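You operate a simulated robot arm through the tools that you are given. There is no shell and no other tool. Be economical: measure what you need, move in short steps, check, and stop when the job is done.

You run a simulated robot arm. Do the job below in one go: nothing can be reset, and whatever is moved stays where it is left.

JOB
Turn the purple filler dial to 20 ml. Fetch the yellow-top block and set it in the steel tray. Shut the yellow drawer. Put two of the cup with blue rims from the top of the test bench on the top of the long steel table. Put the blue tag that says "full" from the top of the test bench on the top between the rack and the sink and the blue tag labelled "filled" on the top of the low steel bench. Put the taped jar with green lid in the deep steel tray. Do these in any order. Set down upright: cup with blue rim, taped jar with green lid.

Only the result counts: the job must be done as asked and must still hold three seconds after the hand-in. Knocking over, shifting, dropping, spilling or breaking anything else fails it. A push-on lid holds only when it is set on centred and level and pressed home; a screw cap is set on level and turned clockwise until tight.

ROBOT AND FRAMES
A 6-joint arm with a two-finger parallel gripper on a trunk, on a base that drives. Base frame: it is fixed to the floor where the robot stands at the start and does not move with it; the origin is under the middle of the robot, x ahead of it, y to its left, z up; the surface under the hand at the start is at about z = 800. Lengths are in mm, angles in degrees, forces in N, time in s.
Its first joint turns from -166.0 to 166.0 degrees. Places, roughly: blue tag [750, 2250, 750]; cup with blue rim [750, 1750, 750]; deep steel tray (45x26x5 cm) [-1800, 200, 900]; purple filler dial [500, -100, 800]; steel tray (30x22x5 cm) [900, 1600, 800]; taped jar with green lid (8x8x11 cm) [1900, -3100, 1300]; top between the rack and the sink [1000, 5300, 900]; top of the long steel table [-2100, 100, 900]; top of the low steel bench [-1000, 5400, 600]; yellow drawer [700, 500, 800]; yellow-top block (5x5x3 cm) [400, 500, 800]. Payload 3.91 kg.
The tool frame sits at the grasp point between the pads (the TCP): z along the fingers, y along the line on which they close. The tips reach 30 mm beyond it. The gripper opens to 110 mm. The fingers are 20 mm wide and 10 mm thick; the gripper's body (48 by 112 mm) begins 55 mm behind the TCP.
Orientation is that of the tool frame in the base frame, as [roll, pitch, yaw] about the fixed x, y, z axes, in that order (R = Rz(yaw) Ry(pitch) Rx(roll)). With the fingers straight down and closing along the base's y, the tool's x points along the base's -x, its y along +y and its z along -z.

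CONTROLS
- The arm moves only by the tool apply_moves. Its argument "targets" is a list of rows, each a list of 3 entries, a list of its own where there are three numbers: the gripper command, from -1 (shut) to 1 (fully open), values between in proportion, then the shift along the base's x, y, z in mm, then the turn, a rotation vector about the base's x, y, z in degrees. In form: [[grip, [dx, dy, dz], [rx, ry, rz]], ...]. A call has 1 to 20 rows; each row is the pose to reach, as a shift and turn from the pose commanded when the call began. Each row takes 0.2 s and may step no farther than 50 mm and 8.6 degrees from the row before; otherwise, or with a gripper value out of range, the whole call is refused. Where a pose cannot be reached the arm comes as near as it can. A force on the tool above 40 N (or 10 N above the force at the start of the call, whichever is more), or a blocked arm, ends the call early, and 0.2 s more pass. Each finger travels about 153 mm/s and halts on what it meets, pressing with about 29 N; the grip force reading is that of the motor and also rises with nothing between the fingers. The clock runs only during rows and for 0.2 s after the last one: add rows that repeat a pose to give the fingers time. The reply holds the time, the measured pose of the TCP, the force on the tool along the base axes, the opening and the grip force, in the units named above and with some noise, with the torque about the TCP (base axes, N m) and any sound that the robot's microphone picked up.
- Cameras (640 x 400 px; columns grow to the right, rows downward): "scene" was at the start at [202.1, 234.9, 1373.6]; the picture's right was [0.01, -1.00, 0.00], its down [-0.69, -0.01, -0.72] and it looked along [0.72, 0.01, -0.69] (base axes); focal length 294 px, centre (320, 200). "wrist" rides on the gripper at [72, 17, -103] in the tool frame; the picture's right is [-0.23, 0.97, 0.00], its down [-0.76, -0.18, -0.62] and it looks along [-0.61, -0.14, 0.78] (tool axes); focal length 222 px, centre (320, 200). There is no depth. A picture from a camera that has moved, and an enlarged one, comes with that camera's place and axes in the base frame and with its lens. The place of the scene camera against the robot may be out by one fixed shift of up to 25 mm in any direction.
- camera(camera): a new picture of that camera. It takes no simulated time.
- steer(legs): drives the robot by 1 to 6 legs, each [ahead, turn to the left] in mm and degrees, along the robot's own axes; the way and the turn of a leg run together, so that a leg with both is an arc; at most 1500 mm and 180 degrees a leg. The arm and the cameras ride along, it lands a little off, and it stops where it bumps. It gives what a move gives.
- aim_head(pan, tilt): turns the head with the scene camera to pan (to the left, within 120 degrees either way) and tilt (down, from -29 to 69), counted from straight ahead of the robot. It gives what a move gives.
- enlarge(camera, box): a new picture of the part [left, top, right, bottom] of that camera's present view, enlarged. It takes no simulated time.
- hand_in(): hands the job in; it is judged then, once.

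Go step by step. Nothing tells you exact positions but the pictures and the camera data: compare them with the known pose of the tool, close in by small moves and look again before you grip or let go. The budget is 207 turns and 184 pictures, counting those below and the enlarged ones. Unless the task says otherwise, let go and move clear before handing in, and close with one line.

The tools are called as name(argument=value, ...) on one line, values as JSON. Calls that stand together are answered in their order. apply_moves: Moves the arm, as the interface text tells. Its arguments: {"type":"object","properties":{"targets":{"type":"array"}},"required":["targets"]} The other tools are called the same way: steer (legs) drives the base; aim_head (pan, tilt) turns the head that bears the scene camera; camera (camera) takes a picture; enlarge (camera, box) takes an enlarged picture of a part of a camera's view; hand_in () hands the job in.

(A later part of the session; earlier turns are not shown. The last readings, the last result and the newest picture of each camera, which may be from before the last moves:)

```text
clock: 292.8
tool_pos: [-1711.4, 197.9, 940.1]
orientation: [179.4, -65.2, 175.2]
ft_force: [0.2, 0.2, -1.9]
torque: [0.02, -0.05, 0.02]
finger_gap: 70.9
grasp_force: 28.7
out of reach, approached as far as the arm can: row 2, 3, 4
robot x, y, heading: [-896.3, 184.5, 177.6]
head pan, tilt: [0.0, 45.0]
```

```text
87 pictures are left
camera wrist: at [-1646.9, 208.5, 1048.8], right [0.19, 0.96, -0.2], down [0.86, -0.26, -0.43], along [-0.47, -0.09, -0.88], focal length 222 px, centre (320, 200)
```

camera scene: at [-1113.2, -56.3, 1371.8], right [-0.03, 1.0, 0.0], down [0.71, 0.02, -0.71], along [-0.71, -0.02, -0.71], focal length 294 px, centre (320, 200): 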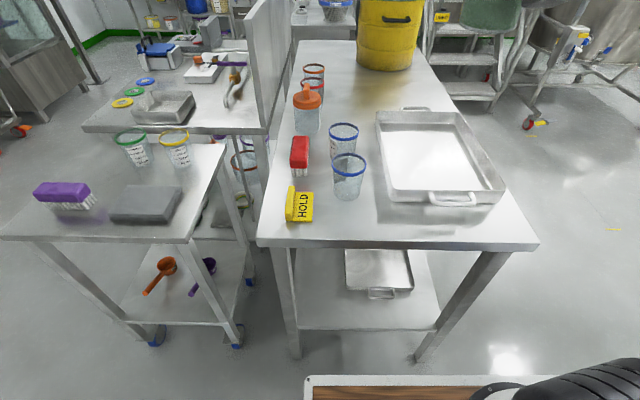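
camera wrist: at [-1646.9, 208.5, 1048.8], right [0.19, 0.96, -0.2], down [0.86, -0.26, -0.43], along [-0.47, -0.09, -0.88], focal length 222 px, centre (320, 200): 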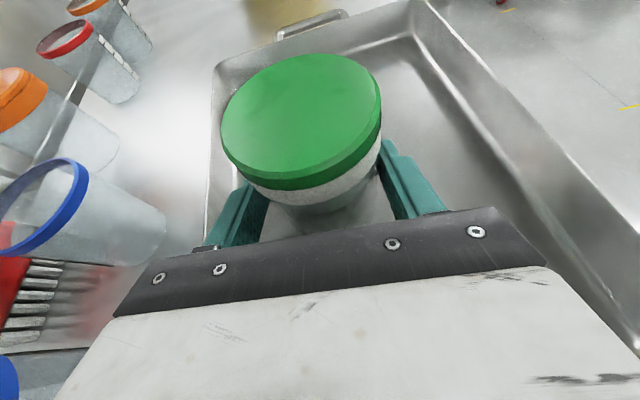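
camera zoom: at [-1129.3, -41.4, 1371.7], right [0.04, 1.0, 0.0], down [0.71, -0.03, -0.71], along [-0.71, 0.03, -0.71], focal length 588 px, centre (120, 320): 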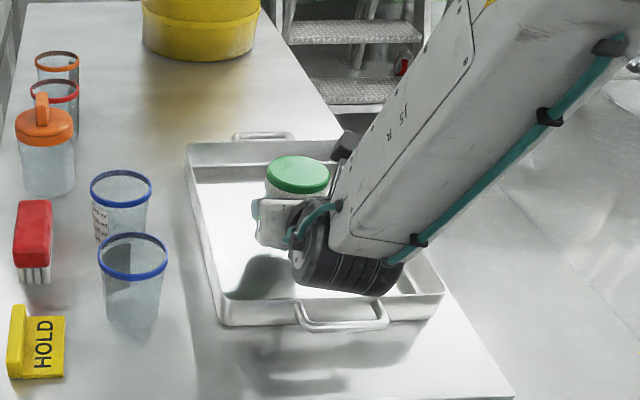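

The tray's left wall is at y≈95, so there's room; I continue down shifting slightly to -y to stay in reach.

apply_moves(targets=[[0.0, [0, -14, -6], [0, 0, 0]], [0.0, [0, -17, -12], [0, 0, 0]], [0.0, [0, -18, -15], [0, 0, 0]], [0.0, [0, -19, -18], [0, 0, 0]], [0.0, [0, -20, -21], [0, 0, 0]], [0.0, [0, -21, -24], [0, 0, 0]], [0.0, [0, -22, -27], [0, 0, 0]]])

enlarge(camera="scene", box=[340, 80, 500, 220])

```text
clock: 294.4
tool_pos: [-1712.2, 176.9, 917.0]
orientation: [-179.9, -65.6, 175.1]
ft_force: [-1.4, 6.3, 18.9]
torque: [0.7, 0.67, -0.16]
finger_gap: 70.9
grasp_force: 29.6
robot x, y, heading: [-897.5, 184.9, 177.6]
head pan, tilt: [0.0, 45.0]
```

```text
2.86 times, centred on (420, 150) of scene
camera zoom: at [-1128.8, -41.2, 1371.9], right [0.04, 1.0, 0.0], down [0.71, -0.03, -0.71], along [-0.71, 0.03, -0.71], focal length 840 px, centre (34, 343)
```

zoom: 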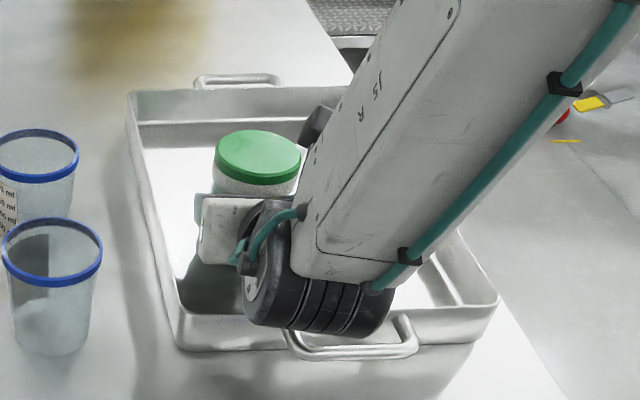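

The jar is on the tray floor (contact at the expected height). Releasing and withdrawing along the tool axis.

apply_moves(targets=[[0.0, [0, 0, 1.5], [0, 0, 0]], [0.35, [0, 0, 1.5], [0, 0, 0]], [0.53, [0, 0, 1.5], [0, 0, 0]], [0.53, [0, 0, 1.5], [0, 0, 0]], [0.53, [25, 0, 15], [0, 0, 0]], [0.53, [60, 0, 35], [0, 0, 0]], [0.53, [90, 0, 70], [0, 0, 0]], [0.53, [110, 0, 110], [0, 0, 0]], [0.53, [125, 0, 155], [0, 0, 0]], [0.53, [140, 0, 200], [0, 0, 0]]])

enlarge(camera="scene", box=[280, 40, 560, 240])

camera(camera="wrist")

```text
clock: 296.6
tool_pos: [-1576.9, 177.1, 1119.9]
orientation: [-179.9, -65.2, 175.2]
ft_force: [-0.6, 0.1, -0.3]
torque: [0.0, 0.0, 0.0]
finger_gap: 84.1
grasp_force: 0.1
out of reach, approached as far as the arm can: row 7, 8, 9, 10
robot x, y, heading: [-896.2, 185.8, 177.2]
head pan, tilt: [0.0, 45.0]
```

```text
2.00 times, centred on (420, 140) of scene
camera zoom: at [-1130.0, -41.6, 1371.6], right [0.04, 1.0, 0.0], down [0.71, -0.03, -0.71], along [-0.71, 0.03, -0.71], focal length 588 px, centre (120, 320)
```

zoom: 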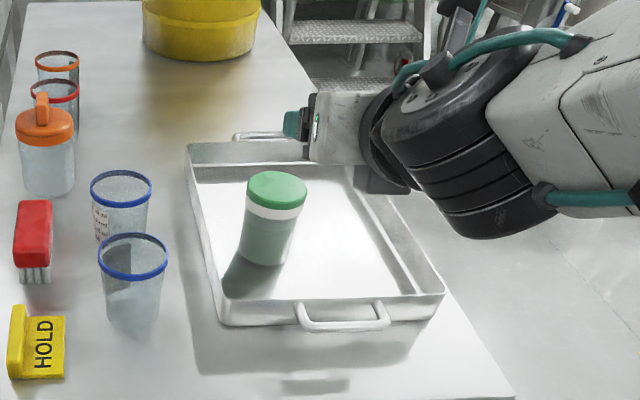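

```text
84 pictures are left
camera wrist: at [-1512.2, 189.0, 1227.7], right [0.18, 0.96, -0.21], down [0.87, -0.25, -0.43], along [-0.46, -0.1, -0.88], focal length 222 px, centre (320, 200)
```

wrist: 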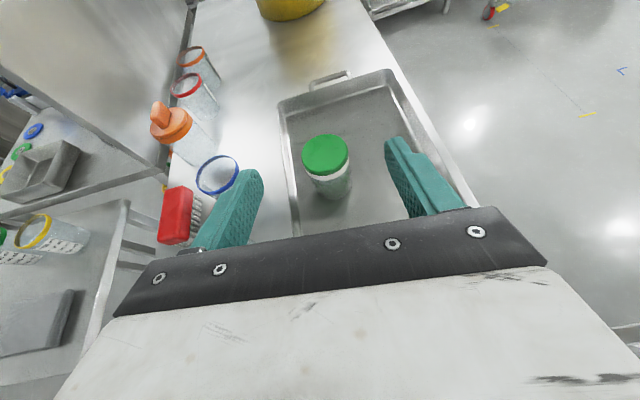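

The jar stands in the deep tray. Now re-orient the tool to straight down again.

apply_moves(targets=[[0.5, [15, 0, 8], [-0.37, -8.12, 0]], [0.5, [30, 0, 16], [-0.74, -16.24, 0]], [0.5, [45, 0, 24], [-1.11, -24.36, 0]], [0.5, [60, 0, 32], [-1.48, -32.48, 0]], [0.5, [70, 0, 40], [-1.85, -40.6, 0]], [0.5, [80, 0, 48], [-2.22, -48.7, 0]], [0.5, [90, 0, 56], [-2.59, -56.8, 0]], [0.5, [95, 0, 64], [-2.9, -64.9, 0]], [0.5, [95, 0, 64], [-2.9, -64.9, 0]]])

```text
clock: 298.6
tool_pos: [-1480.9, 173.6, 1184.3]
orientation: [178.1, -0.3, 176.5]
ft_force: [0.2, -0.4, 0.7]
torque: [0.0, 0.02, 0.04]
finger_gap: 82.4
grasp_force: 0.0
robot x, y, heading: [-897.0, 185.7, 177.6]
head pan, tilt: [0.0, 45.0]
```

apply_moves(targets=[[0.5, [0, 0, 20], [-1.9, 0, 0]]])

apply_moves(targets=[[0.5, [5, 0, 0], [0, 0, -8.2]], [0.5, [10, 0, 0], [0, 0, -16.4]], [0.5, [15, 0, 0], [0, 0, -24.6]], [0.5, [20, 0, 0], [0, 0, -32.8]], [0.5, [25, 0, 0], [0, 0, -41]], [0.5, [30, 0, 0], [0, 0, -49.2]], [0.5, [30, 0, 0], [0, 0, -57.4]], [0.5, [30, 0, 0], [0, 0, -65.6]], [0.5, [30, 0, 0], [0, 0, -73.8]], [0.5, [30, 0, 0], [0, 0, -82]], [0.5, [30, 0, 0], [0, 0, -89]]])

steer(legs=[[-690, 0], [0, -87.5], [1400, 0]])

```text
clock: 299.0
tool_pos: [-1482.6, 174.0, 1203.7]
orientation: [180.0, -0.2, 176.5]
ft_force: [-0.4, -0.1, -0.4]
torque: [0.0, 0.0, 0.01]
finger_gap: 82.6
grasp_force: 0.1
robot x, y, heading: [-896.3, 186.8, 177.6]
head pan, tilt: [0.0, 45.0]
```

```text
clock: 301.4
tool_pos: [-1450.8, 174.3, 1202.0]
orientation: [179.9, -0.3, 87.4]
ft_force: [1.1, -0.4, 0.2]
torque: [-0.01, 0.02, -0.02]
finger_gap: 82.7
grasp_force: 0.0
robot x, y, heading: [-900.5, 185.5, 177.1]
head pan, tilt: [0.0, 45.0]
```

```text
clock: 315.7
tool_pos: [-144.8, 2124.1, 1202.4]
orientation: [180.0, -0.1, -2.9]
ft_force: [0.1, -0.2, 0.0]
torque: [0.03, 0.04, 0.02]
finger_gap: 82.5
grasp_force: 0.0
robot x, y, heading: [-138.0, 1568.1, 86.9]
head pan, tilt: [0.0, 45.0]
```

steer(legs=[[600, 0], [0, -87], [130, 0]])

aim_head(pan=0, tilt=40)

camera(camera="scene")

```text
clock: 323.8
tool_pos: [582.7, 2202.4, 1200.9]
orientation: [179.9, -0.3, -91.3]
ft_force: [0.2, 0.3, 0.9]
torque: [0.01, 0.0, 0.01]
finger_gap: 82.5
grasp_force: 0.0
robot x, y, heading: [30.6, 2181.1, -1.4]
head pan, tilt: [0.0, 45.0]
```

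```text
clock: 324.4
tool_pos: [581.3, 2203.2, 1202.1]
orientation: [179.9, -0.3, -91.3]
ft_force: [0.2, -0.3, 0.1]
torque: [-0.04, -0.01, 0.0]
finger_gap: 82.4
grasp_force: 0.0
robot x, y, heading: [28.5, 2182.5, -1.3]
head pan, tilt: [0.0, 40.0]
```

```text
83 pictures are left
camera scene: at [238.7, 2409.5, 1379.1], right [-0.02, -1.0, 0.0], down [-0.64, 0.01, -0.77], along [0.77, -0.02, -0.64], focal length 294 px, centre (320, 200)
```

scene: 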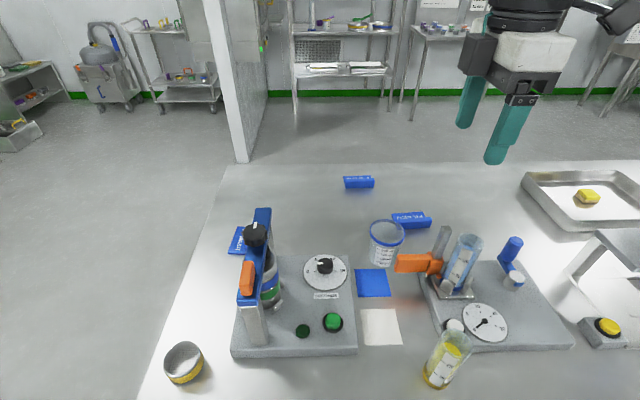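

Now to the FULL tag at about (995, 2270): going above and viewing.

apply_moves(targets=[[0.5, [45, 3, 0], [0, 0, 0]], [0.5, [90, 6, 0], [0, 0, 0]], [0.5, [135, 9, 0], [0, 0, 0]], [0.5, [180, 12, -10], [0, 0, 0]], [0.5, [225, 15, -30], [0, 0, 0]], [0.5, [270, 18, -50], [0, 0, 0]], [0.5, [315, 21, -70], [0, 0, 0]], [0.5, [355, 25, -100], [0, 0, 0]], [0.5, [385, 30, -135], [0, 0, 0]], [0.5, [385, 30, -170], [0, 0, 0]], [0.5, [385, 30, -170], [0, 0, 0]]])

camera(camera="wrist")

```text
refused: row 8 steps farther than a row can; nothing moved
```

```text
82 pictures are left
camera wrist: at [564.0, 2131.3, 1304.4], right [-0.97, 0.25, 0.0], down [0.2, 0.76, 0.62], along [0.15, 0.6, -0.78], focal length 222 px, centre (320, 200)
```

wrist: 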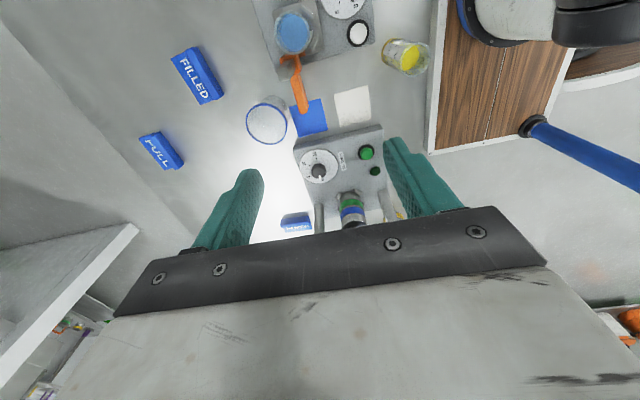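

FULL ≈ (987, 2265), FILLED ≈ (814, 2149). Moving above FULL.

apply_moves(targets=[[0.5, [45, 3, 0], [0, 0, 0]], [0.5, [90, 6, 0], [0, 0, 0]], [0.5, [135, 9, 0], [0, 0, 0]], [0.5, [180, 12, -10], [0, 0, 0]], [0.5, [225, 15, -25], [0, 0, 0]], [0.5, [270, 20, -40], [0, 0, 0]], [0.5, [315, 30, -55], [0, 0, 0]], [0.5, [355, 40, -75], [0, 0, 0]], [0.5, [375, 50, -115], [0, 0, 0]], [0.5, [385, 55, -160], [0, 0, 0]], [0.5, [385, 55, -200], [0, 0, 0]], [0.5, [385, 55, -200], [0, 0, 0]]])

camera(camera="wrist")

```text
clock: 327.0
tool_pos: [967.1, 2258.5, 1003.1]
orientation: [179.9, -0.2, -91.2]
ft_force: [-0.5, 0.6, 0.0]
torque: [0.01, 0.0, -0.02]
finger_gap: 82.4
grasp_force: 0.2
robot x, y, heading: [28.0, 2177.4, -1.5]
head pan, tilt: [0.0, 40.0]
```

```text
81 pictures are left
camera wrist: at [947.8, 2187.1, 1105.1], right [-0.97, 0.25, 0.0], down [0.2, 0.76, 0.62], along [0.15, 0.6, -0.78], focal length 222 px, centre (320, 200)
```

wrist: 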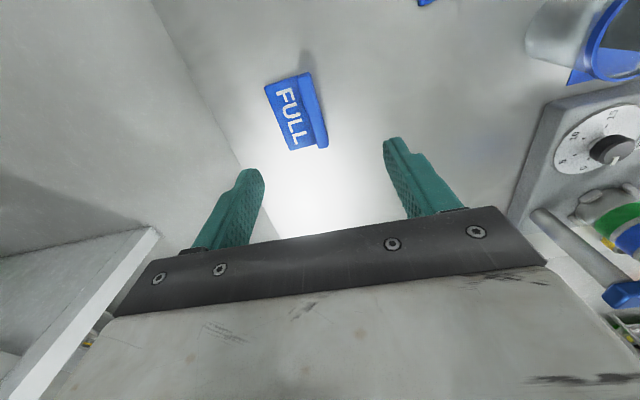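

enlarge(camera="wrist", box=[240, 50, 360, 170])

```text
3.33 times, centred on (300, 110) of wrist
camera zoom: at [947.8, 2187.1, 1105.1], right [-0.97, 0.25, 0.0], down [0.2, 0.76, 0.62], along [0.15, 0.6, -0.78], focal length 740 px, centre (387, 500)
```

zoom: 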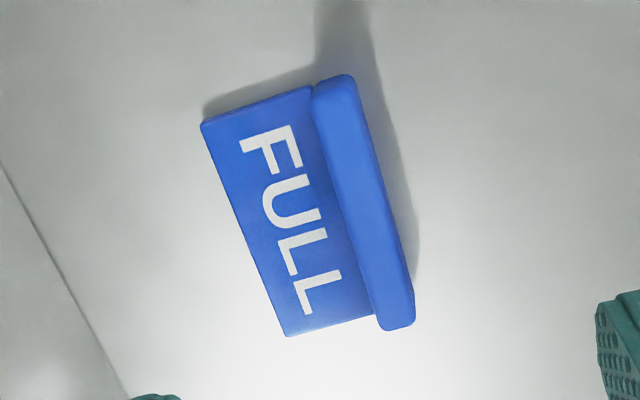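

The rib of the FULL tag lies along y at x≈973.5, centre y≈2269. Descending above it with fingers closing along x.

apply_moves(targets=[[0.0, [6, 10, -40], [0, 0, 0]], [-0.2, [6, 10, -85], [0, 0, 0]], [-0.2, [6, 10, -125], [0, 0, 0]], [-0.2, [6, 10, -145], [0, 0, 0]], [-0.2, [6, 10, -145], [0, 0, 0]]])

camera(camera="wrist")

```text
clock: 328.2
tool_pos: [972.5, 2268.4, 856.7]
orientation: [179.9, -0.2, -91.4]
ft_force: [0.0, 0.5, 0.4]
torque: [0.02, 0.05, 0.04]
finger_gap: 43.8
grasp_force: 0.1
robot x, y, heading: [27.1, 2179.3, -1.6]
head pan, tilt: [0.0, 40.0]
```

```text
79 pictures are left
camera wrist: at [954.0, 2196.2, 960.6], right [-0.97, 0.25, 0.0], down [0.2, 0.76, 0.62], along [0.15, 0.6, -0.78], focal length 222 px, centre (320, 200)
```

wrist: 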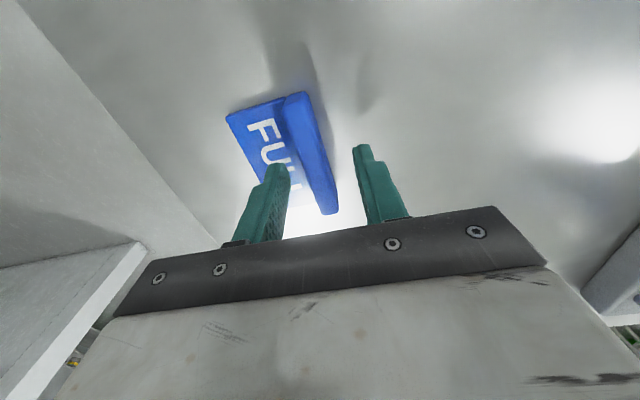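

Aligned. Lowering with the tips staying just above the plate, then gripping.

apply_moves(targets=[[-0.2, [-0.5, 0, -8], [0, 0, 0]], [-0.2, [-0.5, 0, -14], [0, 0, 0]], [-0.2, [-0.5, 0, -17], [0, 0, 0]], [-0.2, [-0.5, 0, -17], [0, 0, 0]]])

enlarge(camera="wrist", box=[200, 70, 420, 240])

```text
clock: 329.2
tool_pos: [973.3, 2267.1, 840.9]
orientation: [179.9, -0.3, -91.3]
ft_force: [-0.5, 0.2, 0.2]
torque: [0.0, 0.0, 0.03]
finger_gap: 44.3
grasp_force: 0.1
robot x, y, heading: [30.6, 2182.2, -1.4]
head pan, tilt: [0.0, 40.0]
```

```text
2.35 times, centred on (310, 155) of wrist
camera zoom: at [953.9, 2195.5, 943.3], right [-0.97, 0.25, 0.0], down [0.2, 0.76, 0.62], along [0.15, 0.6, -0.78], focal length 523 px, centre (344, 306)
```

zoom: 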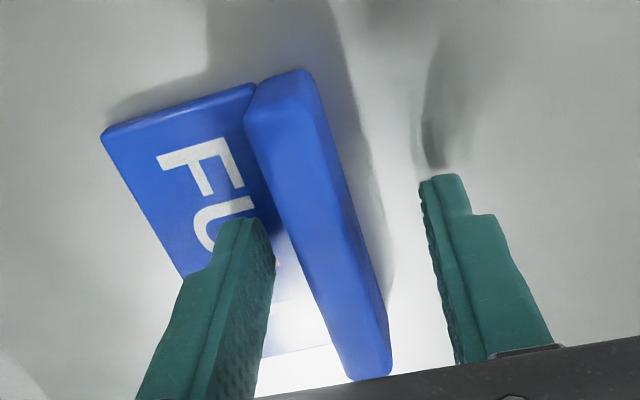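

apply_moves(targets=[[-0.5, [0, 0, 0], [0, 0, 0]], [-0.8, [0, 0, 0], [0, 0, 0]], [-0.8, [0, 0, 0], [0, 0, 0]], [-0.8, [0, 0, 0], [0, 0, 0]]])

camera(camera="wrist")

```text
clock: 330.2
tool_pos: [973.6, 2267.9, 841.0]
orientation: [179.9, -0.2, -91.3]
ft_force: [0.5, 0.5, 0.2]
torque: [0.0, 0.0, 0.02]
finger_gap: 14.8
grasp_force: 29.0
robot x, y, heading: [31.5, 2180.8, -1.3]
head pan, tilt: [0.0, 40.0]
```

```text
77 pictures are left
camera wrist: at [953.9, 2195.6, 943.4], right [-0.97, 0.25, 0.0], down [0.2, 0.76, 0.62], along [0.15, 0.6, -0.78], focal length 222 px, centre (320, 200)
```

wrist: 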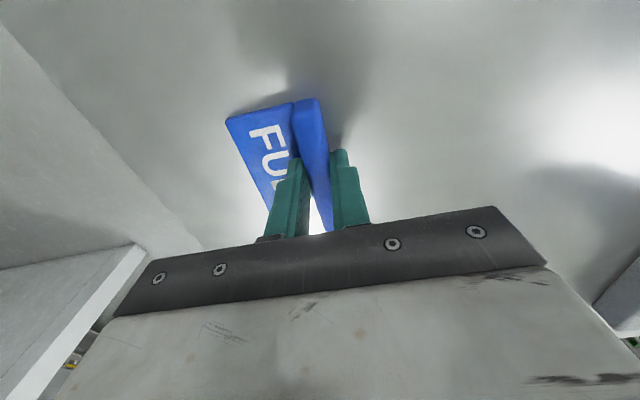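

Gripped at 15 mm. Lifting and retracting the arm.

apply_moves(targets=[[-0.8, [0, 0, 20], [0, 0, 0]], [-0.8, [0, 0, 60], [0, 0, 0]], [-0.8, [0, 0, 105], [0, 0, 0]], [-0.8, [0, 0, 150], [0, 0, 0]], [-0.8, [0, 0, 195], [0, 0, 0]], [-0.8, [-20, -5, 240], [0, 0, 0]], [-0.8, [-50, -10, 275], [0, 0, 0]], [-0.8, [-90, -15, 300], [0, 0, 0]], [-0.8, [-135, -20, 320], [0, 0, 0]], [-0.8, [-180, -25, 340], [0, 0, 0]], [-0.8, [-225, -30, 360], [0, 0, 0]], [-0.8, [-273, -40, 365], [0, 0, 0]], [-0.8, [-321, -50, 365], [0, 0, 0]], [-0.8, [-369, -60, 365], [0, 0, 0]], [-0.8, [-390, -80, 365], [0, 0, 0]]])

camera(camera="wrist")

```text
clock: 333.4
tool_pos: [581.2, 2186.6, 1206.0]
orientation: [179.9, -0.2, -91.3]
ft_force: [0.0, -0.1, -0.6]
torque: [0.0, 0.04, 0.02]
finger_gap: 14.6
grasp_force: 28.8
robot x, y, heading: [28.4, 2180.3, -1.2]
head pan, tilt: [0.0, 40.0]
```

```text
76 pictures are left
camera wrist: at [563.5, 2116.2, 1308.3], right [-0.97, 0.25, 0.0], down [0.2, 0.76, 0.62], along [0.15, 0.6, -0.79], focal length 222 px, centre (320, 200)
```

wrist: 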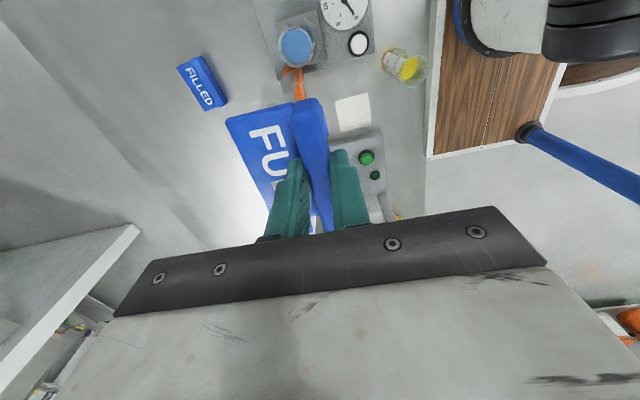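

Holding FULL. Driving toward the sink wall at y≈5300.

steer(legs=[[-150, 0], [0, 91], [1300, 0]])

aim_head(pan=-15, tilt=20)

camera(camera="scene")

```text
clock: 334.6
tool_pos: [468.4, 2188.7, 1215.8]
orientation: [-176.3, 0.0, -91.3]
ft_force: [-3.7, -0.2, 3.1]
torque: [0.02, -0.28, 0.0]
finger_gap: 14.6
grasp_force: 28.9
robot x, y, heading: [-9.8, 2181.4, -1.4]
head pan, tilt: [0.0, 40.0]
stopped in leg 1: the robot was blocked; the commanded pose is now the measured one
```

```text
clock: 335.4
tool_pos: [480.2, 2188.4, 1211.2]
orientation: [-176.9, -0.1, -91.3]
ft_force: [0.3, 0.9, 0.1]
torque: [0.01, 0.04, 0.0]
finger_gap: 14.6
grasp_force: 29.0
robot x, y, heading: [-16.7, 2180.6, -1.3]
head pan, tilt: [-15.0, 20.0]
```

```text
75 pictures are left
camera scene: at [204.2, 2386.1, 1410.3], right [-0.28, -0.96, 0.0], down [-0.33, 0.1, -0.94], along [0.9, -0.26, -0.34], focal length 294 px, centre (320, 200)
```

scene: 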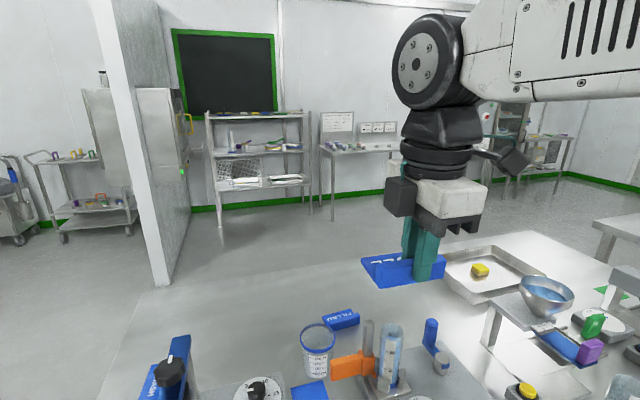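

A similar jolt on reversing; tag still held. Re-level and continue.

apply_moves(targets=[[-0.8, [35, 0, 0], [0, 1.6, 0]], [-0.8, [60, 0, -5], [0, 3.1, 0]], [-0.8, [60, 0, -5], [0, 3.1, 0]]])

steer(legs=[[-130, 0], [0, 91.3], [1300, 0]])

aim_head(pan=-15, tilt=20)

camera(camera="scene")

```text
clock: 336.2
tool_pos: [539.3, 2188.6, 1207.5]
orientation: [179.9, -0.2, -91.4]
ft_force: [0.0, 0.5, 0.2]
torque: [0.03, -0.02, 0.0]
finger_gap: 14.6
grasp_force: 28.8
robot x, y, heading: [-10.0, 2179.4, -1.3]
head pan, tilt: [-15.0, 20.0]
```

```text
clock: 347.5
tool_pos: [-133.2, 4037.4, 1207.3]
orientation: [-180.0, -0.2, -1.0]
ft_force: [0.8, 0.5, 0.0]
torque: [0.01, -0.02, 0.01]
finger_gap: 14.6
grasp_force: 28.4
robot x, y, heading: [-126.9, 3486.6, 89.2]
head pan, tilt: [-15.0, 20.0]
```

```text
clock: 348.1
tool_pos: [-132.8, 4038.5, 1207.0]
orientation: [-180.0, -0.2, -0.9]
ft_force: [0.6, 1.1, -0.2]
torque: [0.02, -0.01, 0.0]
finger_gap: 14.5
grasp_force: 29.3
robot x, y, heading: [-122.8, 3488.8, 89.2]
head pan, tilt: [-15.0, 20.0]
```

```text
74 pictures are left
camera scene: at [-341.1, 3712.3, 1410.4], right [0.96, -0.28, 0.0], down [-0.09, -0.33, -0.94], along [0.26, 0.9, -0.34], focal length 294 px, centre (320, 200)
```

scene: 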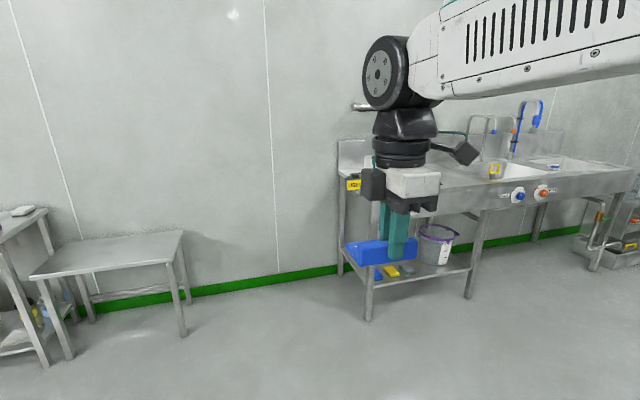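

I see the sink unit (x≈400–…, front y≈5100) and the low steel bench at left. Moving across to stand in front of x≈900.

steer(legs=[[350, 0], [0, -89.2], [1000, 0], [0, 90]])

aim_head(pan=10, tilt=20)

camera(camera="scene")

```text
clock: 362.8
tool_pos: [847.9, 4374.6, 1207.5]
orientation: [180.0, -0.2, 1.1]
ft_force: [-0.3, 0.8, 0.2]
torque: [-0.01, -0.01, -0.03]
finger_gap: 14.7
grasp_force: 29.2
robot x, y, heading: [879.0, 3829.2, 90.9]
head pan, tilt: [-15.0, 20.0]
```

```text
clock: 363.7
tool_pos: [848.0, 4374.6, 1207.8]
orientation: [180.0, -0.1, 1.0]
ft_force: [-0.1, 0.0, -0.4]
torque: [-0.03, -0.03, -0.02]
finger_gap: 14.6
grasp_force: 28.8
robot x, y, heading: [877.8, 3825.7, 91.1]
head pan, tilt: [10.0, 20.0]
```

```text
73 pictures are left
camera scene: at [611.9, 4042.8, 1410.4], right [0.98, 0.19, 0.0], down [0.07, -0.34, -0.94], along [-0.18, 0.92, -0.34], focal length 294 px, centre (320, 200)
```

scene: 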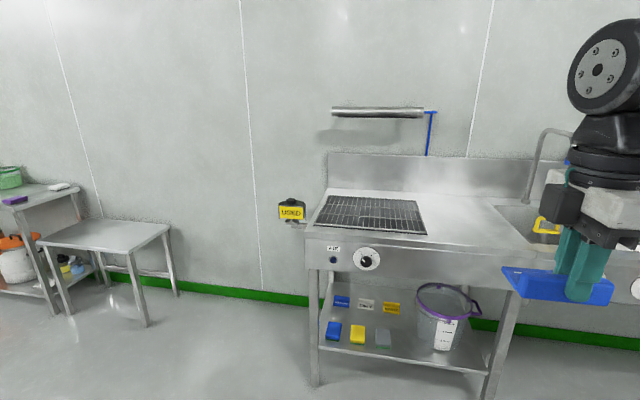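

The flat top lies between the black rack and the sink at about (1000, 5290, 900). Driving up to it.

steer(legs=[[700, 0]])

apply_moves(targets=[[-0.8, [35, 30, 0], [0, 0, 0]], [-0.8, [70, 60, 0], [0, 0, 0]], [-0.8, [105, 85, -20], [0, 0, 0]], [-0.8, [140, 110, -40], [0, 0, 0]], [-0.8, [160, 130, -70], [0, 0, 0]], [-0.8, [160, 130, -70], [0, 0, 0]]])

camera(camera="wrist")

aim_head(pan=-10, tilt=45)

camera(camera="scene")

```text
clock: 367.5
tool_pos: [834.5, 5058.4, 1207.1]
orientation: [180.0, -0.2, 1.2]
ft_force: [0.1, 0.1, -0.3]
torque: [-0.02, -0.03, -0.03]
finger_gap: 14.9
grasp_force: 29.2
robot x, y, heading: [863.6, 4512.3, 90.9]
head pan, tilt: [10.0, 20.0]
```

```text
clock: 368.9
tool_pos: [995.8, 5188.6, 1137.5]
orientation: [-179.9, -0.3, 1.1]
ft_force: [-0.4, 0.0, -0.6]
torque: [-0.01, 0.01, 0.01]
finger_gap: 14.7
grasp_force: 29.1
robot x, y, heading: [865.3, 4509.8, 90.9]
head pan, tilt: [10.0, 20.0]
```

```text
72 pictures are left
camera wrist: at [1067.2, 5174.0, 1239.7], right [-0.21, -0.98, 0.0], down [-0.77, 0.16, 0.62], along [-0.61, 0.13, -0.78], focal length 222 px, centre (320, 200)
```

wrist: 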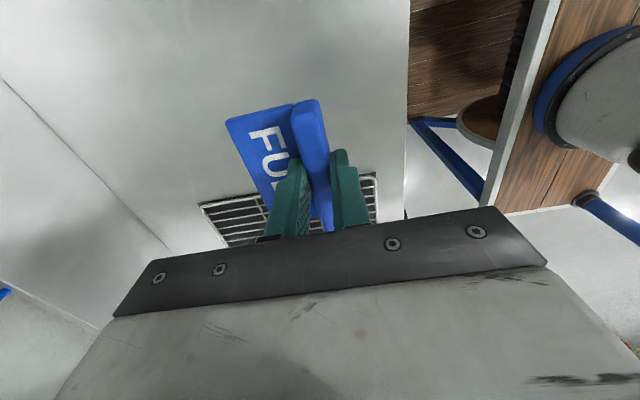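

```text
clock: 369.8
tool_pos: [994.2, 5189.3, 1137.1]
orientation: [179.8, -0.3, 1.2]
ft_force: [1.0, -0.4, -0.2]
torque: [0.04, 0.01, 0.02]
finger_gap: 14.6
grasp_force: 28.5
robot x, y, heading: [866.0, 4513.0, 90.7]
head pan, tilt: [-10.0, 45.0]
```

```text
71 pictures are left
camera scene: at [628.8, 4715.7, 1371.8], right [0.99, -0.15, 0.0], down [-0.11, -0.7, -0.71], along [0.11, 0.7, -0.71], focal length 294 px, centre (320, 200)
```

scene: 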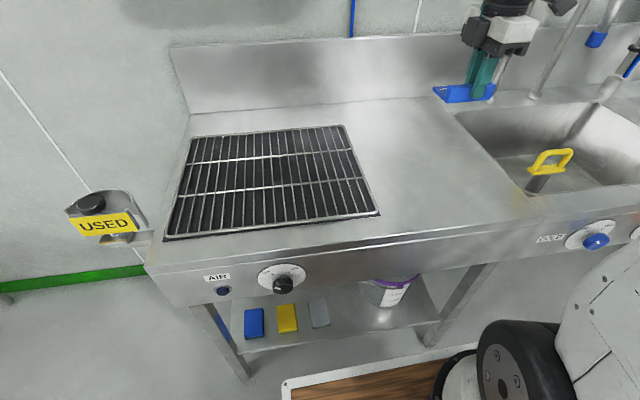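

Flat area spans x≈840–1125, y≈5070+. Lowering the tag at (983, 5200).

apply_moves(targets=[[-0.8, [-10, 10, -45], [0, 0, 0]], [-0.8, [-11, 12, -90], [0, 0, 0]], [-0.8, [-11, 12, -135], [0, 0, 0]], [-0.8, [-11, 12, -170], [0, 0, 0]], [-0.8, [-11, 12, -180], [0, 0, 0]], [-0.8, [-11, 12, -185], [0, 0, 0]], [-0.8, [-11, 12, -190], [0, 0, 0]], [-0.8, [-11, 12, -194], [0, 0, 0]], [-0.8, [-11, 12, -198], [0, 0, 0]], [-0.8, [-11, 12, -202], [0, 0, 0]]])

camera(camera="wrist")

```text
clock: 372.0
tool_pos: [983.8, 5201.0, 934.2]
orientation: [-179.9, -0.2, 1.2]
ft_force: [0.4, 0.6, -0.6]
torque: [0.05, 0.01, 0.0]
finger_gap: 14.6
grasp_force: 29.2
robot x, y, heading: [866.3, 4509.2, 90.9]
head pan, tilt: [-10.0, 45.0]
```

```text
70 pictures are left
camera wrist: at [1055.2, 5186.5, 1036.7], right [-0.21, -0.98, 0.0], down [-0.77, 0.16, 0.62], along [-0.61, 0.13, -0.78], focal length 222 px, centre (320, 200)
```

wrist: 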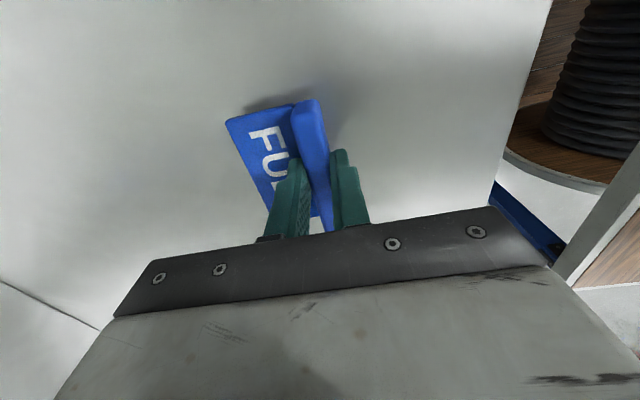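

Close to the surface; continuing in small steps.

apply_moves(targets=[[-0.8, [0, 0, -4], [0, 0, 0]], [-0.8, [0, 0, -7], [0, 0, 0]], [-0.8, [0, 0, -10], [0, 0, 0]], [-0.8, [0, 0, -13], [0, 0, 0]], [-0.8, [0, 0, -16], [0, 0, 0]], [-0.8, [0, 0, -19], [0, 0, 0]], [-0.8, [0, 0, -22], [0, 0, 0]], [-0.8, [0, 0, -25], [0, 0, 0]], [-0.8, [0, 0, -28], [0, 0, 0]], [-0.8, [0, 0, -31], [0, 0, 0]]])

```text
clock: 373.5
tool_pos: [984.5, 5203.7, 918.8]
orientation: [-179.6, -0.3, 1.2]
ft_force: [-0.6, -0.5, 12.7]
torque: [0.0, 0.08, -0.05]
finger_gap: 14.7
grasp_force: 29.8
robot x, y, heading: [865.2, 4509.6, 91.1]
head pan, tilt: [-10.0, 45.0]
stopped in row 7: the force on the tool passed its limit at 49 N (the readings are from after the stop); the commanded pose is now the measured one
```

Contact. Releasing and lifting.

apply_moves(targets=[[-0.8, [0, 0, 0.5], [0, 0, 0]], [-0.5, [0, 0, 0.5], [0, 0, 0]], [-0.25, [0, 0, 0.5], [0, 0, 0]], [-0.25, [0, 0, 0.5], [0, 0, 0]], [-0.25, [0, 0, 30], [0, 0, 0]], [-0.25, [0, 0, 75], [0, 0, 0]], [-0.25, [0, 0, 120], [0, 0, 0]], [-0.25, [0, 0, 165], [0, 0, 0]], [-0.25, [0, 0, 210], [0, 0, 0]], [-0.25, [0, -40, 240], [0, 0, 0]], [-0.25, [0, -80, 260], [0, 0, 0]]])

camera(camera="wrist")

camera(camera="scene")

```text
clock: 375.9
tool_pos: [984.6, 5122.6, 1174.1]
orientation: [-179.8, -0.2, 1.2]
ft_force: [-1.0, 1.0, -0.5]
torque: [-0.05, -0.01, 0.02]
finger_gap: 41.5
grasp_force: 0.0
robot x, y, heading: [865.6, 4512.6, 91.2]
head pan, tilt: [-10.0, 45.0]
```

```text
69 pictures are left
camera wrist: at [1056.2, 5107.3, 1277.2], right [-0.21, -0.98, 0.0], down [-0.77, 0.16, 0.62], along [-0.61, 0.13, -0.78], focal length 222 px, centre (320, 200)
```

wrist: 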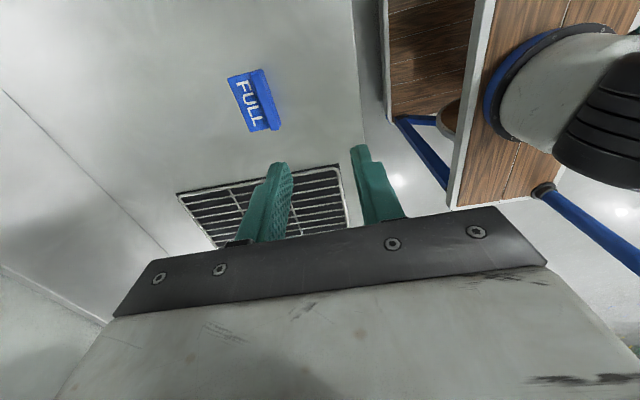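

```text
68 pictures are left
camera scene: at [628.9, 4716.3, 1371.7], right [0.99, -0.15, 0.0], down [-0.11, -0.7, -0.71], along [0.11, 0.7, -0.71], focal length 294 px, centre (320, 200)
```

scene: 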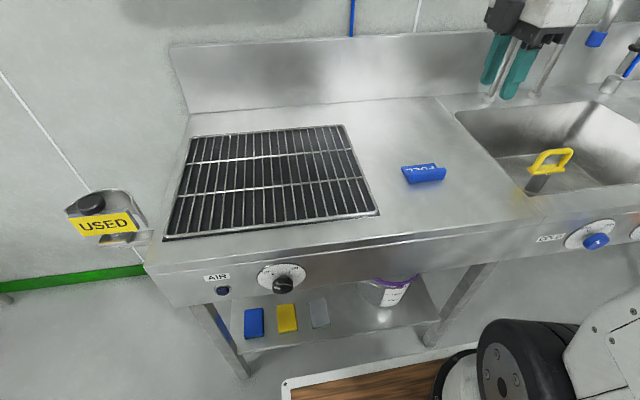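

FULL is placed. Returning for FILLED.

apply_moves(targets=[[-0.25, [-40, -10, 10], [0, 0, 0]], [-0.25, [-80, -30, 20], [0, 0, 0]], [-0.25, [-118, -55, 30], [0, 0, 0]]])

steer(legs=[[-700, 0], [0, 89], [1000, 0], [0, 90], [1500, 0]])

```text
clock: 376.7
tool_pos: [866.3, 5067.4, 1205.5]
orientation: [-179.8, -0.1, 1.1]
ft_force: [0.1, 1.1, 0.5]
torque: [-0.03, 0.03, 0.01]
finger_gap: 41.2
grasp_force: 0.1
robot x, y, heading: [866.7, 4510.7, 91.2]
head pan, tilt: [-10.0, 45.0]
```

```text
clock: 399.9
tool_pos: [-198.3, 1801.5, 1206.8]
orientation: [-179.7, -0.2, 179.0]
ft_force: [-0.4, 0.1, -0.2]
torque: [-0.01, 0.04, -0.02]
finger_gap: 41.1
grasp_force: 0.0
robot x, y, heading: [-174.6, 2358.9, -91.1]
head pan, tilt: [-10.0, 45.0]
```

steer(legs=[[200, 0], [0, 91], [150, 0]])

apply_moves(targets=[[-0.25, [45, 0, 0], [0, 0, 0]], [-0.25, [90, 0, 0], [0, 0, 0]], [-0.25, [135, 0, 0], [0, 0, 0]], [-0.25, [180, 0, 0], [0, 0, 0]], [-0.25, [220, 0, -20], [0, 0, 0]], [-0.25, [250, 0, -55], [0, 0, 0]], [-0.25, [250, 0, -100], [0, 0, 0]], [-0.25, [250, 0, -100], [0, 0, 0]]])

camera(camera="wrist")

```text
clock: 406.3
tool_pos: [530.2, 2146.1, 1205.0]
orientation: [-179.8, -0.2, -90.1]
ft_force: [0.1, 0.4, -0.4]
torque: [0.02, 0.01, 0.02]
finger_gap: 41.2
grasp_force: 0.0
robot x, y, heading: [-25.9, 2162.9, 0.1]
head pan, tilt: [-10.0, 45.0]
```

```text
clock: 408.1
tool_pos: [780.3, 2146.9, 1103.9]
orientation: [-179.7, -0.1, -90.1]
ft_force: [-0.5, -0.3, -0.5]
torque: [0.02, -0.03, 0.01]
finger_gap: 41.1
grasp_force: 0.1
robot x, y, heading: [-27.7, 2158.5, -0.1]
head pan, tilt: [-10.0, 45.0]
```

```text
67 pictures are left
camera wrist: at [762.1, 2074.9, 1206.9], right [-0.97, 0.23, -0.01], down [0.17, 0.76, 0.62], along [0.14, 0.6, -0.78], focal length 222 px, centre (320, 200)
```

wrist: 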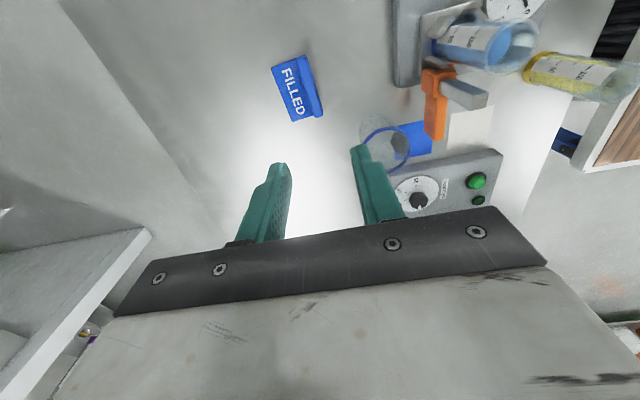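

FILLED's rib is at about (793, 2148), along y. Descending above it.

apply_moves(targets=[[-0.25, [6, 0, -40], [0, 0, 0]], [-0.25, [13, 1, -85], [0, 0, 0]], [-0.25, [13, 1, -130], [0, 0, 0]], [-0.25, [13, 1, -175], [0, 0, 0]], [-0.25, [13, 1, -215], [0, 0, 0]], [-0.25, [13, 1, -246], [0, 0, 0]], [-0.25, [13, 1, -246], [0, 0, 0]]])

camera(camera="wrist")

```text
clock: 409.7
tool_pos: [792.2, 2145.2, 858.0]
orientation: [-179.7, -0.1, -90.0]
ft_force: [0.5, -0.5, -0.4]
torque: [-0.01, -0.02, 0.02]
finger_gap: 41.4
grasp_force: 0.1
robot x, y, heading: [-26.5, 2155.5, -0.0]
head pan, tilt: [-10.0, 45.0]
```

```text
66 pictures are left
camera wrist: at [775.3, 2074.8, 960.4], right [-0.97, 0.23, -0.01], down [0.17, 0.76, 0.62], along [0.14, 0.6, -0.78], focal length 222 px, centre (320, 200)
```

wrist: 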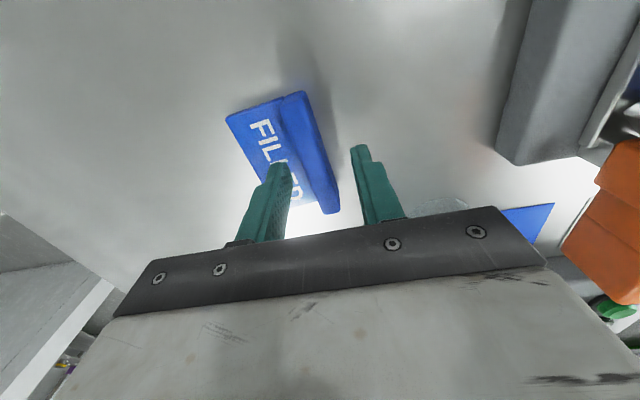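

Same alignment as before. Lower, grip, lift.

apply_moves(targets=[[-0.25, [0, 1, -8], [0, 0, 0]], [-0.25, [0, 1, -17], [0, 0, 0]], [-0.25, [0, 1, -17], [0, 0, 0]], [-0.5, [0, 1, -17], [0, 0, 0]], [-0.8, [0, 1, -17], [0, 0, 0]], [-0.8, [0, 1, -17], [0, 0, 0]], [-0.8, [0, 1, -17], [0, 0, 0]], [-0.8, [0, 1, 10], [0, 0, 0]]])

camera(camera="wrist")

```text
clock: 411.5
tool_pos: [794.4, 2148.1, 868.7]
orientation: [-179.8, -0.2, -90.0]
ft_force: [0.0, -0.5, -1.2]
torque: [-0.01, 0.03, -0.04]
finger_gap: 14.7
grasp_force: 29.1
robot x, y, heading: [-27.5, 2159.8, -0.1]
head pan, tilt: [-10.0, 45.0]
```

```text
65 pictures are left
camera wrist: at [776.1, 2075.9, 971.4], right [-0.97, 0.23, -0.01], down [0.17, 0.76, 0.62], along [0.14, 0.6, -0.78], focal length 222 px, centre (320, 200)
```

wrist: 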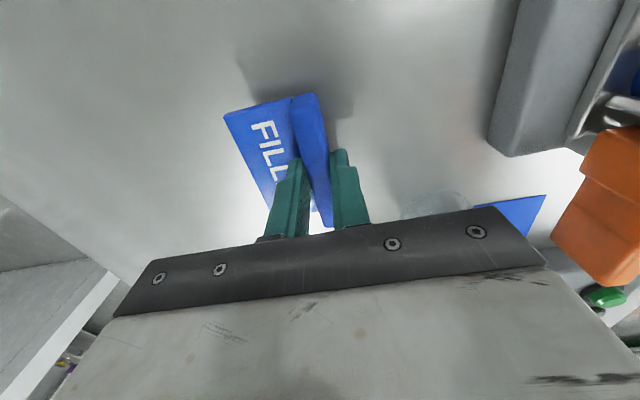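

FILLED is held. Lift and retract.

apply_moves(targets=[[-0.8, [0, 0, 45], [0, 0, 0]], [-0.8, [0, 0, 90], [0, 0, 0]], [-0.8, [0, 0, 135], [0, 0, 0]], [-0.8, [0, 0, 180], [0, 0, 0]], [-0.8, [0, 0, 225], [0, 0, 0]], [-0.8, [0, 0, 270], [0, 0, 0]], [-0.8, [-25, 0, 310], [0, 0, 0]], [-0.8, [-65, 0, 335], [0, 0, 0]], [-0.8, [-112, 0, 340], [0, 0, 0]], [-0.8, [-160, 0, 340], [0, 0, 0]], [-0.8, [-208, 0, 340], [0, 0, 0]], [-0.8, [-255, 0, 340], [0, 0, 0]]])

steer(legs=[[-120, 0], [0, 90], [1500, 0], [600, 0]])

steer(legs=[[0, 90], [850, 0], [0, -90]])

aim_head(pan=0, tilt=30)

camera(camera="scene")

```text
clock: 414.1
tool_pos: [537.0, 2147.9, 1209.9]
orientation: [-179.7, -0.3, -89.9]
ft_force: [0.3, 0.5, -0.8]
torque: [0.01, 0.03, 0.01]
finger_gap: 14.9
grasp_force: 29.2
robot x, y, heading: [-29.6, 2160.3, -0.2]
head pan, tilt: [-10.0, 45.0]
```

```text
clock: 429.1
tool_pos: [-155.3, 4811.6, 1210.4]
orientation: [-179.6, -0.2, 1.5]
ft_force: [1.1, 0.1, -0.6]
torque: [-0.04, -0.03, 0.02]
finger_gap: 14.6
grasp_force: 28.9
robot x, y, heading: [-154.8, 4249.7, 91.2]
head pan, tilt: [-10.0, 45.0]
```

```text
clock: 441.2
tool_pos: [-1000.6, 4788.8, 1210.6]
orientation: [-179.7, -0.2, 1.7]
ft_force: [0.4, -0.5, -0.3]
torque: [-0.01, -0.03, 0.02]
finger_gap: 14.8
grasp_force: 29.1
robot x, y, heading: [-992.8, 4223.9, 91.7]
head pan, tilt: [-10.0, 45.0]
```

```text
clock: 442.0
tool_pos: [-999.9, 4788.6, 1210.6]
orientation: [-179.8, -0.2, 1.7]
ft_force: [0.6, -0.2, -1.0]
torque: [0.01, 0.0, -0.01]
finger_gap: 14.9
grasp_force: 29.1
robot x, y, heading: [-997.3, 4226.9, 92.0]
head pan, tilt: [0.0, 30.0]
```

```text
64 pictures are left
camera scene: at [-1246.3, 4437.5, 1394.3], right [1.0, 0.03, 0.0], down [0.01, -0.5, -0.87], along [-0.02, 0.87, -0.5], focal length 294 px, centre (320, 200)
```

scene: 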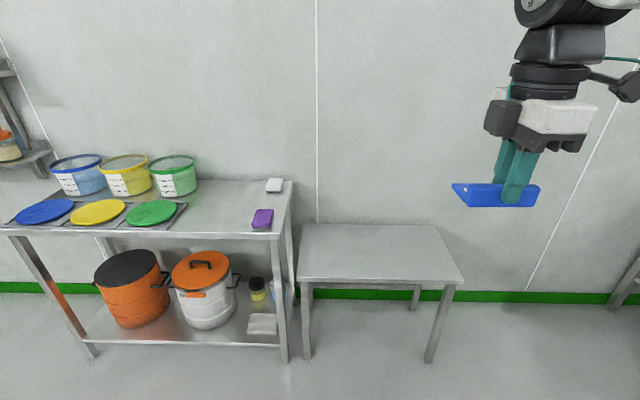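

The low bench spans y≈5220–5580 around x≈-1035. Driving closer and moving over it.

steer(legs=[[420, 0]])

apply_moves(targets=[[-0.8, [-5, 25, -40], [0, 0, 0]], [-0.8, [-8, 50, -80], [0, 0, 0]], [-0.8, [-10, 75, -120], [0, 0, 0]], [-0.8, [-12, 100, -160], [0, 0, 0]], [-0.8, [-15, 125, -200], [0, 0, 0]], [-0.8, [-15, 145, -240], [0, 0, 0]], [-0.8, [-15, 145, -285], [0, 0, 0]], [-0.8, [-15, 145, -330], [0, 0, 0]], [-0.8, [-15, 145, -375], [0, 0, 0]], [-0.8, [-15, 145, -375], [0, 0, 0]]])

camera(camera="wrist")

camera(camera="scene")

```text
clock: 444.6
tool_pos: [-1016.1, 5209.2, 1210.6]
orientation: [-179.8, -0.2, 2.0]
ft_force: [0.1, -0.1, -0.5]
torque: [0.0, 0.0, 0.0]
finger_gap: 14.7
grasp_force: 29.1
robot x, y, heading: [-1003.2, 4648.8, 91.8]
head pan, tilt: [0.0, 30.0]
```

```text
clock: 446.8
tool_pos: [-1031.7, 5354.2, 835.6]
orientation: [-179.8, -0.2, 1.9]
ft_force: [-0.1, 0.0, 0.7]
torque: [-0.01, 0.0, -0.01]
finger_gap: 14.8
grasp_force: 28.7
robot x, y, heading: [-1006.8, 4645.9, 91.8]
head pan, tilt: [0.0, 30.0]
```

```text
63 pictures are left
camera wrist: at [-960.1, 5340.0, 937.5], right [-0.19, -0.98, -0.01], down [-0.77, 0.15, 0.62], along [-0.61, 0.12, -0.78], focal length 222 px, centre (320, 200)
```

wrist: 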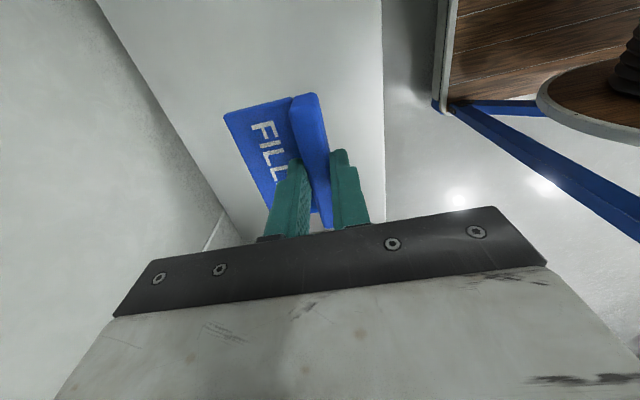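

```text
62 pictures are left
camera scene: at [-1259.8, 4856.7, 1394.4], right [1.0, 0.03, 0.0], down [0.02, -0.5, -0.87], along [-0.03, 0.87, -0.5], focal length 294 px, centre (320, 200)
```

scene: 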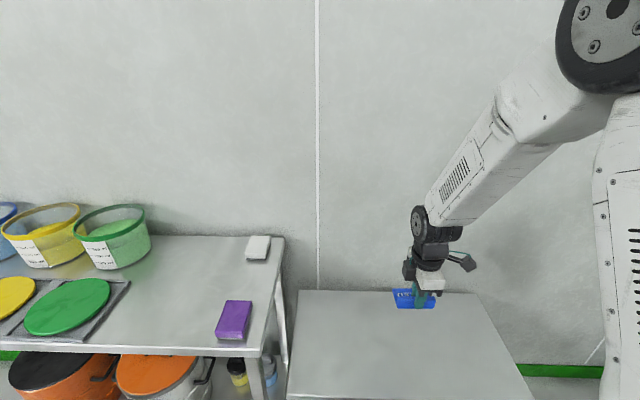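

Over the bench. Lowering step by step.

apply_moves(targets=[[-0.8, [0, 20, -40], [0, 0, 0]], [-0.8, [0, 35, -80], [0, 0, 0]], [-0.8, [0, 35, -120], [0, 0, 0]], [-0.8, [0, 35, -160], [0, 0, 0]], [-0.8, [0, 35, -170], [0, 0, 0]], [-0.8, [0, 35, -175], [0, 0, 0]], [-0.8, [0, 35, -180], [0, 0, 0]], [-0.8, [0, 35, -185], [0, 0, 0]], [-0.8, [0, 35, -189], [0, 0, 0]], [-0.8, [0, 35, -193], [0, 0, 0]], [-0.8, [0, 35, -197], [0, 0, 0]], [-0.8, [0, 35, -201], [0, 0, 0]], [-0.8, [0, 35, -205], [0, 0, 0]]])

camera(camera="wrist")

```text
clock: 449.6
tool_pos: [-1029.1, 5388.9, 632.5]
orientation: [-179.8, -0.1, 1.9]
ft_force: [-0.4, 0.6, -0.7]
torque: [0.01, -0.02, -0.03]
finger_gap: 14.5
grasp_force: 29.4
robot x, y, heading: [-1009.3, 4647.0, 91.8]
head pan, tilt: [0.0, 30.0]
```

```text
61 pictures are left
camera wrist: at [-957.3, 5373.9, 733.4], right [-0.19, -0.98, -0.01], down [-0.77, 0.15, 0.62], along [-0.61, 0.12, -0.78], focal length 222 px, centre (320, 200)
```

wrist: 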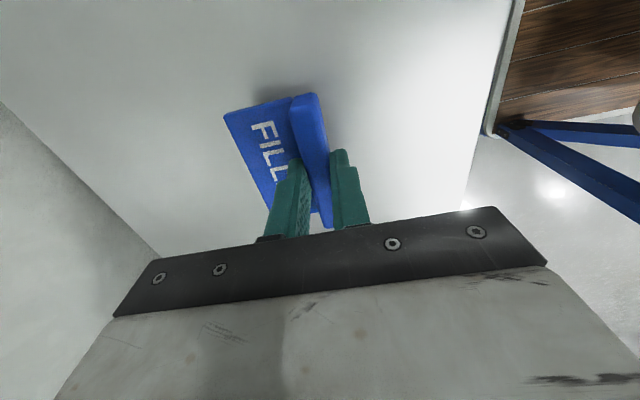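

apply_moves(targets=[[-0.8, [0, 0, -4], [0, 0, 0]], [-0.8, [0, 0, -8], [0, 0, 0]], [-0.8, [0, 0, -11], [0, 0, 0]], [-0.8, [0, 0, -14], [0, 0, 0]], [-0.8, [0, 0, -17], [0, 0, 0]], [-0.8, [0, 0, -20], [0, 0, 0]], [-0.8, [0, 0, -23], [0, 0, 0]], [-0.8, [0, 0, -26], [0, 0, 0]], [-0.8, [0, 0, -29], [0, 0, 0]], [-0.8, [0, 0, -32], [0, 0, 0]], [-0.8, [0, 0, -35], [0, 0, 0]], [-0.8, [0, 0, -38], [0, 0, 0]], [-0.8, [0, 0, -41], [0, 0, 0]]])

```text
clock: 452.1
tool_pos: [-1030.9, 5389.5, 596.8]
orientation: [-179.7, -0.2, 1.9]
ft_force: [-0.6, -7.8, 24.1]
torque: [-0.07, 0.05, 0.01]
finger_gap: 14.7
grasp_force: 28.8
robot x, y, heading: [-1007.8, 4644.0, 91.8]
head pan, tilt: [0.0, 30.0]
stopped in row 12: the force on the tool passed its limit at 47 N (the readings are from after the stop); the commanded pose is now the measured one
```

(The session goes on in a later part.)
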